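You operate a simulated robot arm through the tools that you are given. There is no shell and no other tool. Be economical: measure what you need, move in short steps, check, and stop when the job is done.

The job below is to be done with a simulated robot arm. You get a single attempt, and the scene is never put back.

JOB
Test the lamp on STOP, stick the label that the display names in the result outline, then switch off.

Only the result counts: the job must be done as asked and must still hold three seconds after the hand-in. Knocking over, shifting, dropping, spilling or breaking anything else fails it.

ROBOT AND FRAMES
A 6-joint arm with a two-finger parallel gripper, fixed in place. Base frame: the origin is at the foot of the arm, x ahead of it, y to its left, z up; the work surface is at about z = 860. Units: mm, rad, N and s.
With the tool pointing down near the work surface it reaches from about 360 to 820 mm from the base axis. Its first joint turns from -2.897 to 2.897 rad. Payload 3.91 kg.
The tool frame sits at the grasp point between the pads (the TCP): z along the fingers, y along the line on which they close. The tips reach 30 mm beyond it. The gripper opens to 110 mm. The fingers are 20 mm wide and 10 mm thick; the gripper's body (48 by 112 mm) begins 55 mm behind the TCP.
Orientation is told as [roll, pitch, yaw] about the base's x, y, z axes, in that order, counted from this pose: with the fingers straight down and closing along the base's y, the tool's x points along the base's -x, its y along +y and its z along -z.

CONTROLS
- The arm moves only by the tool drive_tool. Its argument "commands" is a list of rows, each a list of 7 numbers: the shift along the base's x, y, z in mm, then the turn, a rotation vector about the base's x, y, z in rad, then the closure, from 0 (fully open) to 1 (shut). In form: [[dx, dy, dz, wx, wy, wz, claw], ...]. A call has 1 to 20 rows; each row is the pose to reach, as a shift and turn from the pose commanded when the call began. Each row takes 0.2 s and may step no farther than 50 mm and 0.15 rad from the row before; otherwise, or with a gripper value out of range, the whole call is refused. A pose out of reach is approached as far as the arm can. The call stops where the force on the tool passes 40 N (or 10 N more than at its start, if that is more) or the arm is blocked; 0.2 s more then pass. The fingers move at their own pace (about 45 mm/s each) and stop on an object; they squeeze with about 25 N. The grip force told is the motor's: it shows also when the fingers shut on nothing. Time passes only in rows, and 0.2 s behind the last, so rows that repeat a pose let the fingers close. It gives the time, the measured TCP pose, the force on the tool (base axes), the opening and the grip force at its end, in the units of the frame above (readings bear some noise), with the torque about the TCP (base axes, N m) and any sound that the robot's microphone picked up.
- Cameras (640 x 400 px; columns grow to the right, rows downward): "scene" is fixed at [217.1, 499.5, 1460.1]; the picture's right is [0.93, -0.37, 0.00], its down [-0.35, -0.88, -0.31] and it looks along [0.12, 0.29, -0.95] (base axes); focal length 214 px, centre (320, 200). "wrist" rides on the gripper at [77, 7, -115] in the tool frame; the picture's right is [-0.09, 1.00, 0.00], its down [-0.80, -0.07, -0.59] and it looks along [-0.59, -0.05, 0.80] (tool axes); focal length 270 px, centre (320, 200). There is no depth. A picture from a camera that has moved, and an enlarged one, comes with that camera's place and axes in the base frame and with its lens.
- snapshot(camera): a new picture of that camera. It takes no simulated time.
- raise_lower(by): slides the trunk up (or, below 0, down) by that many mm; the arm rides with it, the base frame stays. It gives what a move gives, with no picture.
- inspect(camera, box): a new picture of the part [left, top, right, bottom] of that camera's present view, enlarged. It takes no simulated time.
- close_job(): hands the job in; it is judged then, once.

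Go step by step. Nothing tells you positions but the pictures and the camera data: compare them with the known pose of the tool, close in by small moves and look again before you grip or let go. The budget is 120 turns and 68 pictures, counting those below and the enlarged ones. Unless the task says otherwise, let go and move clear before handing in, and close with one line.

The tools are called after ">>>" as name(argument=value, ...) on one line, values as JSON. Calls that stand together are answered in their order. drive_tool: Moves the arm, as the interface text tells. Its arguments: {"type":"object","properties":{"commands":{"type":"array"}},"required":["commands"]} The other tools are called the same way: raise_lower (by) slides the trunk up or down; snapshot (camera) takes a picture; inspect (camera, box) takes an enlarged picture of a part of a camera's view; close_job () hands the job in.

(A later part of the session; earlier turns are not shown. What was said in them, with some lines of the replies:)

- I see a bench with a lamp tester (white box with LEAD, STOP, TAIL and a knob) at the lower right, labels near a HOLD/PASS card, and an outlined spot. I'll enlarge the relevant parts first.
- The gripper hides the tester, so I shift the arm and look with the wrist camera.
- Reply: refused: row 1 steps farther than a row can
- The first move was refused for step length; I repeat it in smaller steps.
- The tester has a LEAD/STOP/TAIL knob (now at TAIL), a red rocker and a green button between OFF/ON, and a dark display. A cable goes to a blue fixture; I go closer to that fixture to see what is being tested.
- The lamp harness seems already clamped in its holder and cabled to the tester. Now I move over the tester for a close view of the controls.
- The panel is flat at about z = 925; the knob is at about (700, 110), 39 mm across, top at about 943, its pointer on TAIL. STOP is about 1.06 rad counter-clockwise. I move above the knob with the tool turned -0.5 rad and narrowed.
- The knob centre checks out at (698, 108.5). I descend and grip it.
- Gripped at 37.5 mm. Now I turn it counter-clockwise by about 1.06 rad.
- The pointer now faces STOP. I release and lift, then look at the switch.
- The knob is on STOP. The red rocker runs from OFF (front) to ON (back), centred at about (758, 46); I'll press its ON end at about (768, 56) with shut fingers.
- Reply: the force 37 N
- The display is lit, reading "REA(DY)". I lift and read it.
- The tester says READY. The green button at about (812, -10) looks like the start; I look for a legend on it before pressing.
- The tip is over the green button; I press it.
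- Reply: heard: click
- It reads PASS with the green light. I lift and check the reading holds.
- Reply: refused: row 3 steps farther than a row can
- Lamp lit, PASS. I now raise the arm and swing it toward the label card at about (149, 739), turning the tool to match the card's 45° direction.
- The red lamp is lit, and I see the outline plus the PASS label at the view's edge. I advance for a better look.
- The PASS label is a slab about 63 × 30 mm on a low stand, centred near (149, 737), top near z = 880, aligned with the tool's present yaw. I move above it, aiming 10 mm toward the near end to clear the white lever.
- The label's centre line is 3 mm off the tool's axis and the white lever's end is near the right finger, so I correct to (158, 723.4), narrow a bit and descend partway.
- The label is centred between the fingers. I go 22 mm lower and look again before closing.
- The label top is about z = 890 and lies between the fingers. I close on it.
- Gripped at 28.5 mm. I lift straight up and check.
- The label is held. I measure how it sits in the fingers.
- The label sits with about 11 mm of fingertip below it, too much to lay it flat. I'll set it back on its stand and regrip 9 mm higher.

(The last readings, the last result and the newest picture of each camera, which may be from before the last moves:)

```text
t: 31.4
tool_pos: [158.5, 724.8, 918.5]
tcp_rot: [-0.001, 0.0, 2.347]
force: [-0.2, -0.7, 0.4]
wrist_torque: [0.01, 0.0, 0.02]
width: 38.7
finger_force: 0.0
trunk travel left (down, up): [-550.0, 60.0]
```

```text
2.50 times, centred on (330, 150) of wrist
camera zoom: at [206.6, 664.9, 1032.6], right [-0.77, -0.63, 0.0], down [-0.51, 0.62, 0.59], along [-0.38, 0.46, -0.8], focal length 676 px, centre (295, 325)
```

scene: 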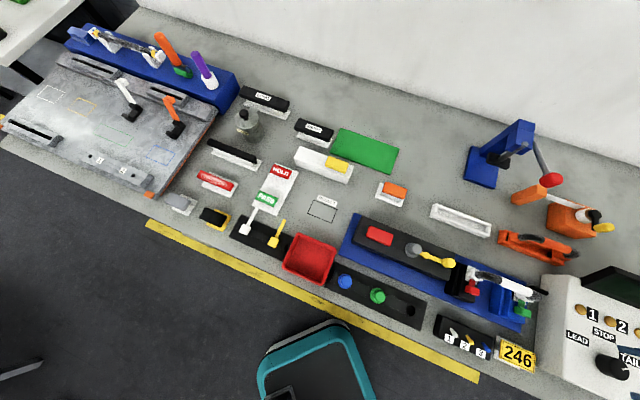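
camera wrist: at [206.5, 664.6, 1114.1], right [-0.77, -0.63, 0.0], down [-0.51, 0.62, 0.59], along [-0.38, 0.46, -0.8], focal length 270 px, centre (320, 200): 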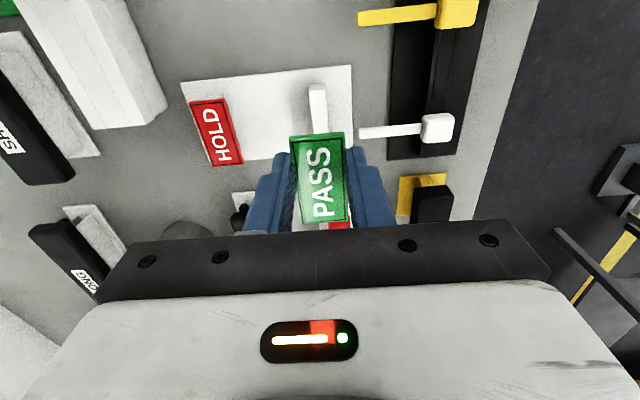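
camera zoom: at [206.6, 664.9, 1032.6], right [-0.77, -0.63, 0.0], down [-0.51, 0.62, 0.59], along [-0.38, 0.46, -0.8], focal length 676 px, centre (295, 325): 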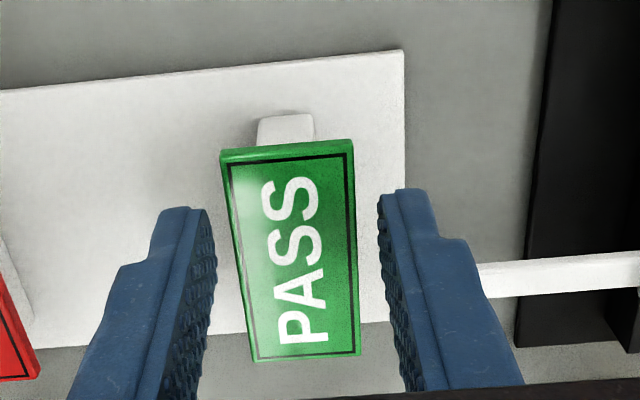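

The label rests on its stand again. I grip it with the tips near its underside and lift.

>>> drive_tool(commands=[[0, 0, 0, 0, 0, 0, 0.72], [0, 0, 0, 0, 0, 0, 0.78], [0, 0, 0, 0, 0, 0, 0.8], [0, 0, 0, 0, 0, 0, 0.8], [0, 0, 15, 0, 0, 0, 0.8], [0, 0, 45, 0, 0, 0, 0.8], [0, 0, 81, 0, 0, 0, 0.8]])

>>> inspect(camera="wrist", box=[240, 110, 400, 230])

```text
t: 33.0
tool_pos: [158.1, 723.3, 1000.0]
tcp_rot: [-0.002, 0.001, 2.347]
force: [-0.6, -1.4, -0.9]
wrist_torque: [-0.01, 0.02, -0.03]
width: 28.2
finger_force: 24.9
trunk travel left (down, up): [-550.0, 60.0]
```

```text
3.33 times, centred on (320, 170) of wrist
camera zoom: at [207.0, 664.0, 1114.1], right [-0.77, -0.63, 0.0], down [-0.51, 0.62, 0.59], along [-0.38, 0.46, -0.8], focal length 901 px, centre (320, 300)
```

zoom: 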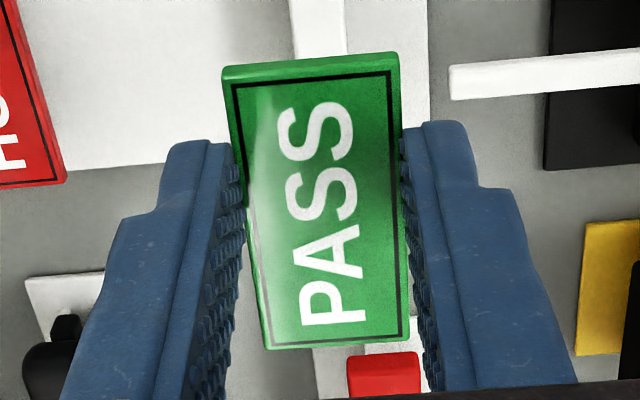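

The label is now held near the tips (top about 23.5 mm, underside about 27.5 mm below the TCP). I move toward the outline, stopping short so it's visible ahead of the label.

>>> drive_tool(commands=[[36, -17, 0, 0, 0, 0, 0.8], [72, -35, 0, 0, 0, 0, 0.8], [106, -52, 0, 0, 0, 0, 0.8]])

>>> snapshot(camera="wrist")

>>> inspect(camera="wrist", box=[240, 0, 400, 120])

```text
t: 33.8
tool_pos: [266.1, 672.8, 1001.5]
tcp_rot: [-0.001, 0.001, 2.346]
force: [0.5, -0.4, -0.1]
wrist_torque: [0.0, 0.03, -0.05]
width: 28.0
finger_force: 25.6
trunk travel left (down, up): [-550.0, 60.0]
```

```text
23 pictures are left
camera wrist: at [314.2, 612.7, 1114.8], right [-0.77, -0.63, 0.0], down [-0.51, 0.62, 0.59], along [-0.38, 0.46, -0.8], focal length 270 px, centre (320, 200)
```

wrist: 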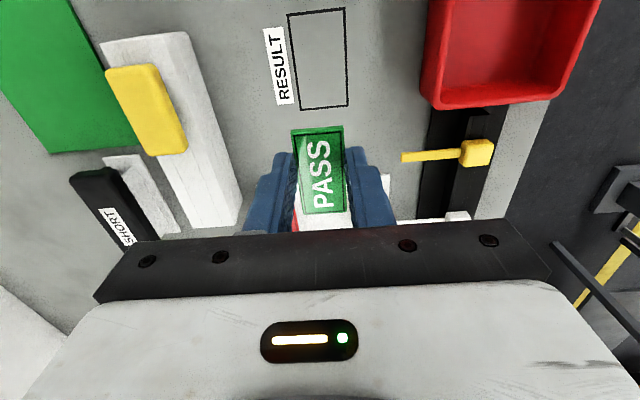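

```text
3.33 times, centred on (320, 60) of wrist
camera zoom: at [314.2, 612.7, 1114.8], right [-0.77, -0.63, 0.0], down [-0.51, 0.62, 0.59], along [-0.38, 0.46, -0.8], focal length 901 px, centre (320, 667)
```

zoom: 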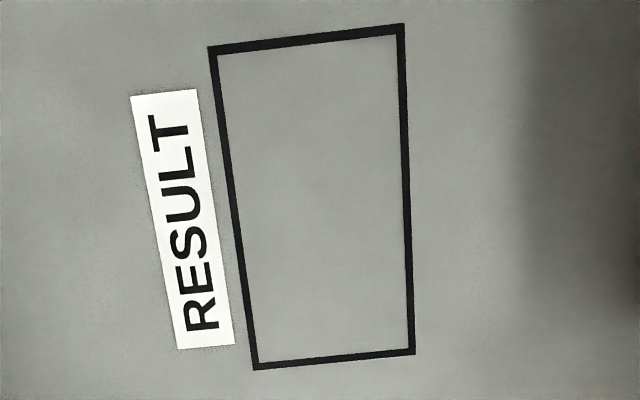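

The outline (about 74 × 44 mm) is aligned with the tool; its centre lies (+26.1, -31.2) from where the label centre needs the TCP. I move over it and descend to just above the bench.

>>> drive_tool(commands=[[26.1, -31.2, 0, 0, 0, 0, 0.8], [26.1, -31.2, -40, 0, 0, 0, 0.8], [26.1, -31.2, -75, 0, 0, 0, 0.8], [26.1, -31.2, -95, 0, 0, 0, 0.8], [26.1, -31.2, -95, 0, 0, 0, 0.8]])

>>> inspect(camera="wrist", box=[200, 60, 440, 240])

```text
t: 35.0
tool_pos: [289.0, 642.1, 904.6]
tcp_rot: [-0.001, 0.001, 2.345]
force: [0.1, 0.7, 0.1]
wrist_torque: [0.0, -0.04, 0.01]
width: 28.2
finger_force: 25.0
trunk travel left (down, up): [-550.0, 60.0]
```

```text
2.22 times, centred on (320, 150) of wrist
camera zoom: at [338.9, 581.3, 1019.0], right [-0.77, -0.63, 0.0], down [-0.51, 0.62, 0.59], along [-0.38, 0.46, -0.8], focal length 601 px, centre (320, 311)
```

zoom: 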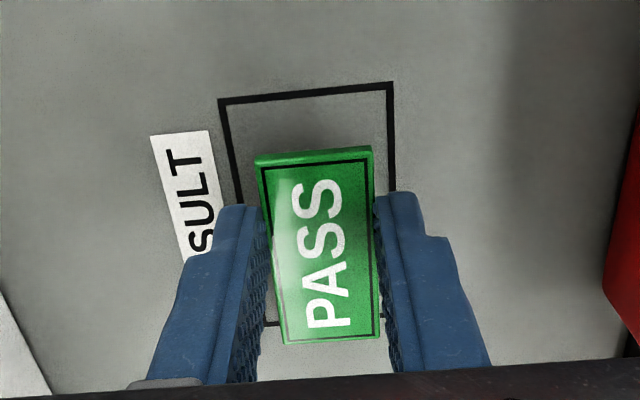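

The label lies centred over the outline in both directions. I lower to the bench gently.

>>> drive_tool(commands=[[0, 0, -6, 0, 0, 0, 0.8], [0, 0, -10, 0, 0, 0, 0.8], [0, 0, -12, 0, 0, 0, 0.8], [0, 0, -13.5, 0, 0, 0, 0.8], [0, 0, -13.5, 0, 0, 0, 0.8]])

>>> inspect(camera="wrist", box=[200, 60, 440, 240])

```text
t: 36.2
tool_pos: [291.1, 641.8, 891.5]
tcp_rot: [-0.001, -0.003, 2.347]
force: [0.4, -1.3, 6.9]
wrist_torque: [-0.02, 0.04, 0.01]
width: 28.2
finger_force: 24.9
trunk travel left (down, up): [-550.0, 60.0]
```

```text
2.22 times, centred on (320, 150) of wrist
camera zoom: at [339.0, 581.4, 1006.3], right [-0.77, -0.63, 0.0], down [-0.51, 0.62, 0.6], along [-0.38, 0.46, -0.8], focal length 601 px, centre (320, 311)
```

zoom: 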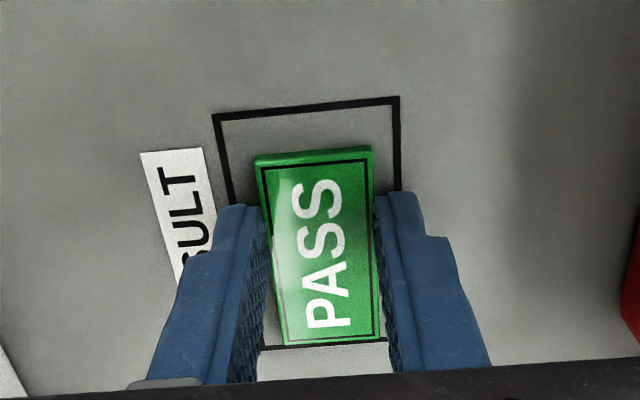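

In light contact (7 N) and within the outline. I release.

>>> drive_tool(commands=[[0, 0, 0, 0, 0, 0, 0.72], [0, 0, 0, 0, 0, 0, 0.64], [0, 0, 0, 0, 0, 0, 0.64], [0, 0, 10, 0, 0, 0, 0.64], [0, 0, 45, 0, 0, 0, 0.64], [-15, 15, 85, 0, 0, 0, 0.64], [-28, 29, 115, 0, 0, 0, 0.64]])

>>> snapshot(camera="wrist")

>>> inspect(camera="wrist", box=[240, 0, 400, 120])

```text
t: 37.8
tool_pos: [263.2, 669.6, 1006.2]
tcp_rot: [-0.002, 0.001, 2.347]
force: [0.8, 0.3, 0.4]
wrist_torque: [0.01, -0.01, -0.02]
width: 39.7
finger_force: 0.1
trunk travel left (down, up): [-550.0, 60.0]
```

```text
19 pictures are left
camera wrist: at [311.4, 610.3, 1120.3], right [-0.77, -0.63, 0.0], down [-0.51, 0.62, 0.59], along [-0.38, 0.46, -0.8], focal length 270 px, centre (320, 200)
```

wrist: 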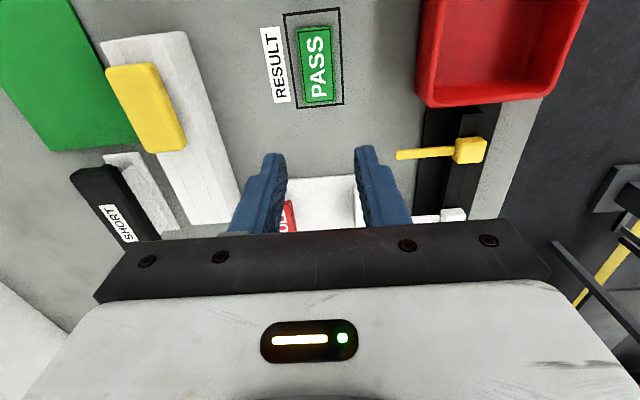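

```text
3.33 times, centred on (320, 60) of wrist
camera zoom: at [311.4, 610.3, 1120.3], right [-0.77, -0.63, 0.0], down [-0.51, 0.62, 0.59], along [-0.38, 0.46, -0.8], focal length 901 px, centre (320, 667)
```

zoom: 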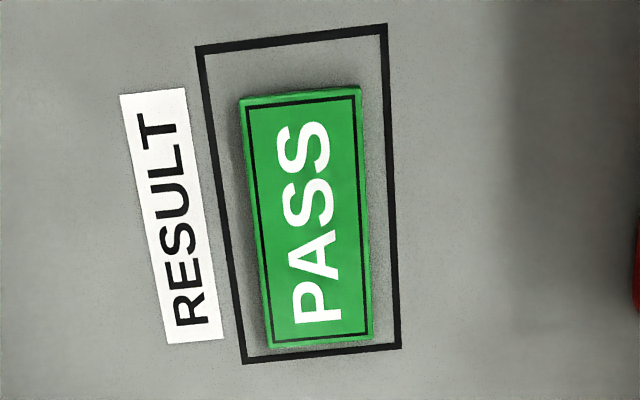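

The label lies flat, fully inside the outline and the right way up. I press it lightly with shut fingers so that it sticks.

>>> drive_tool(commands=[[10, -10, 0, 0, 0, 0, 1], [21, -21.4, 0, 0, 0, 0, 1], [21, -21.4, -40, 0, 0, 0, 1], [21, -21.4, -80, 0, 0, 0, 1], [21, -21.4, -102, 0, 0, 0, 1], [21, -21.4, -108, 0, 0, 0, 1], [21, -21.4, -111, 0, 0, 0, 1], [21, -21.4, -112.5, 0, 0, 0, 1], [21, -21.4, -113.5, 0, 0, 0, 1]])

```text
t: 39.8
tool_pos: [284.5, 649.6, 894.3]
tcp_rot: [-0.004, -0.001, 2.346]
force: [0.6, 2.5, 12.4]
wrist_torque: [0.09, -0.02, -0.03]
width: 0.0
finger_force: 24.9
trunk travel left (down, up): [-550.0, 60.0]
```

Pressed with 12 N. I lift and check the label.

>>> drive_tool(commands=[[0, 0, 15, 0, 0, 0, 1], [0, 0, 60, 0, 0, 0, 1], [-15, 15, 100, 0, 0, 0, 1], [-30, 30, 140, 0, 0, 0, 1], [-30, 30, 185, 0, 0, 0, 1]])

>>> inspect(camera="wrist", box=[220, 0, 420, 150])

```text
t: 41.0
tool_pos: [254.1, 678.8, 1078.1]
tcp_rot: [0.001, 0.001, 2.347]
force: [-0.6, 0.5, -0.2]
wrist_torque: [0.01, -0.01, -0.03]
width: 0.0
finger_force: 25.1
trunk travel left (down, up): [-550.0, 60.0]
```

```text
2.67 times, centred on (320, 75) of wrist
camera zoom: at [302.5, 618.6, 1192.2], right [-0.77, -0.63, 0.0], down [-0.51, 0.62, 0.59], along [-0.38, 0.46, -0.8], focal length 721 px, centre (320, 533)
```

zoom: 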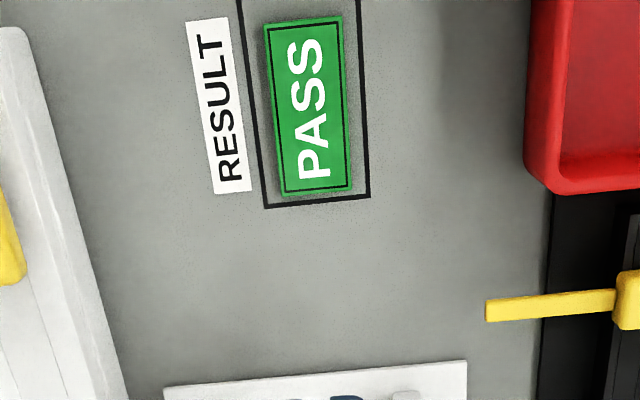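

The label sits well within the outline. I swing back to the tester to switch off.

>>> drive_tool(commands=[[25, -40, 5, 0, 0, -0.1304, 1], [50, -80, 5, 0, 0, -0.2608, 1], [75, -120, 5, 0, 0, -0.3912, 1], [100, -160, 5, 0, 0, -0.5216, 1], [125, -200, 5, 0, 0, -0.652, 1], [150, -240, 5, 0, 0, -0.7824, 1], [175, -280, 5, 0, 0, -0.9128, 1], [199, -321, 5, 0, 0, -1.0432, 1], [223, -362, 5, 0, 0, -1.1736, 1], [247, -403, 5, 0, 0, -1.304, 1], [271, -444, 5, 0, 0, -1.4344, 1], [296, -485, 5, 0, 0, -1.5648, 1], [320, -526, 5, 0, 0, -1.6952, 1], [344, -567, 5, 0, 0, -1.8256, 1], [381, -586, 5, 0, 0, -1.956, 1], [418, -606, 5, 0, 0, -2.0864, 1], [455, -625, 5, 0, 0, -2.2168, 1], [480, -642, 5, 0, 0, -2.347, 1]])

>>> inspect(camera="wrist", box=[240, 0, 640, 240])

```text
t: 44.8
tool_pos: [735.0, 35.9, 1082.7]
tcp_rot: [0.002, 0.001, -0.003]
force: [-0.2, 0.4, 0.1]
wrist_torque: [-0.01, 0.01, -0.01]
width: 0.1
finger_force: 24.5
trunk travel left (down, up): [-550.0, 60.0]
```

```text
1.60 times, centred on (440, 120) of wrist
camera zoom: at [656.8, 43.0, 1196.5], right [0.09, 1.0, 0.0], down [0.8, -0.07, 0.59], along [0.59, -0.05, -0.8], focal length 432 px, centre (128, 328)
```

zoom: 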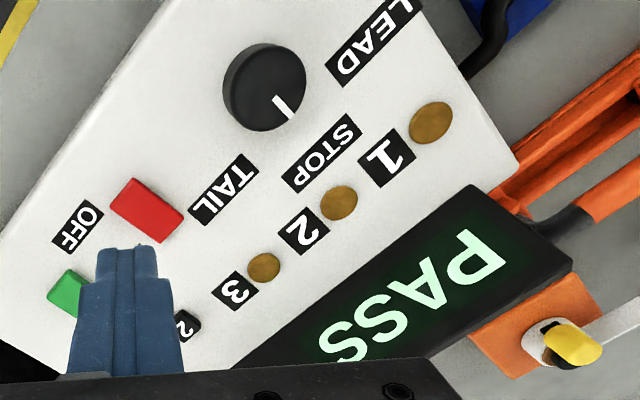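

The display still says PASS. I press the OFF end of the rocker at about (747, 35.5).

>>> drive_tool(commands=[[12, -0.5, 0, 0, 0, 0, 1], [12, -0.5, -45, 0, 0, 0, 1], [12, -0.5, -85, 0, 0, 0, 1], [12, -0.5, -100, 0, 0, 0, 1], [12, -0.5, -105, 0, 0, 0, 1], [12, -0.5, -109, 0, 0, 0, 1], [12, -0.5, -112, 0, 0, 0, 1], [12, -0.5, -115, 0, 0, 0, 1], [12, -0.5, -118, 0, 0, 0, 1], [12, -0.5, -121, 0, 0, 0, 1]])

>>> inspect(camera="scene", box=[340, 200, 640, 400])

```text
t: 47.0
tool_pos: [745.5, 36.4, 968.6]
tcp_rot: [0.0, -0.01, -0.002]
force: [-0.8, -3.5, 35.8]
wrist_torque: [0.22, -0.28, -0.02]
width: 0.0
finger_force: 25.0
trunk travel left (down, up): [-550.0, 60.0]
```

```text
2.00 times, centred on (490, 300) of scene
camera zoom: at [217.1, 499.5, 1460.1], right [0.93, -0.37, 0.0], down [-0.35, -0.88, -0.31], along [0.12, 0.29, -0.95], focal length 429 px, centre (-20, 0)
```

zoom: 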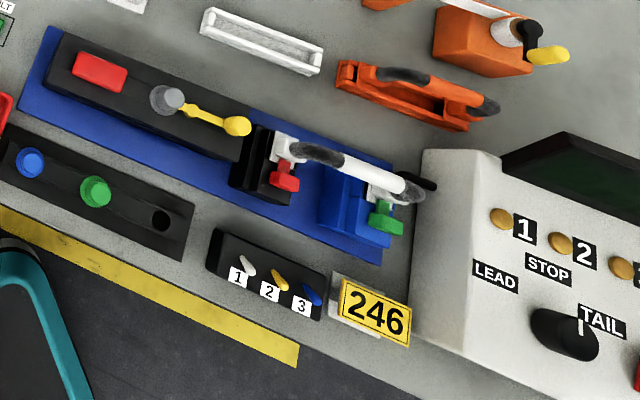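

The display and lamp are off. I lift clear and do a final check.

>>> drive_tool(commands=[[0, 0, 10, 0, 0, 0, 1], [0, 0, 50, 0, 0, 0, 1], [0, 0, 95, 0, 0, 0, 1], [-30, 0, 125, 0, 0, 0, 1], [-60, 0, 130, 0, 0, 0, 1]])

>>> snapshot(camera="scene")

>>> snapshot(camera="wrist")

```text
t: 48.2
tool_pos: [685.4, 35.7, 1090.9]
tcp_rot: [-0.002, 0.0, -0.002]
force: [-0.1, 0.0, -0.1]
wrist_torque: [0.01, -0.01, 0.01]
width: 0.0
finger_force: 25.3
trunk travel left (down, up): [-550.0, 60.0]
```

```text
14 pictures are left
```

scene: 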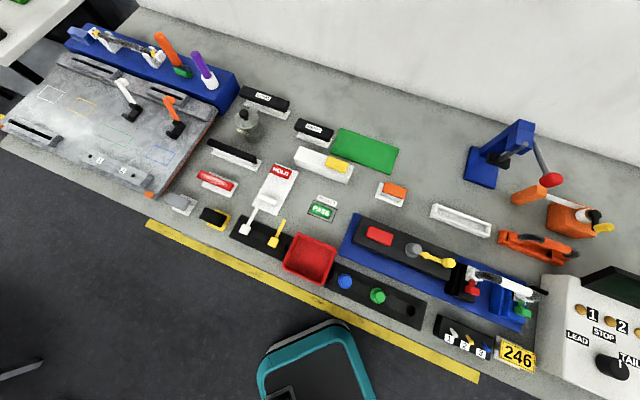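

```text
13 pictures are left
camera wrist: at [607.9, 42.8, 1205.2], right [0.09, 1.0, 0.0], down [0.8, -0.07, 0.59], along [0.59, -0.05, -0.8], focal length 270 px, centre (320, 200)
```

wrist: 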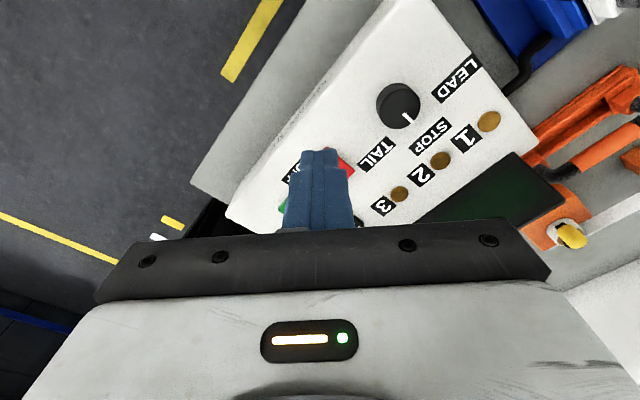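

The tester is dark and off, the PASS label is in the result outline, and the arm is clear, so I hand in.

>>> close_job()

```text
The job is handed in.
```

I tested the lamp on STOP and the display read PASS. The PASS label is stuck in the result outline, and the tester is switched off.
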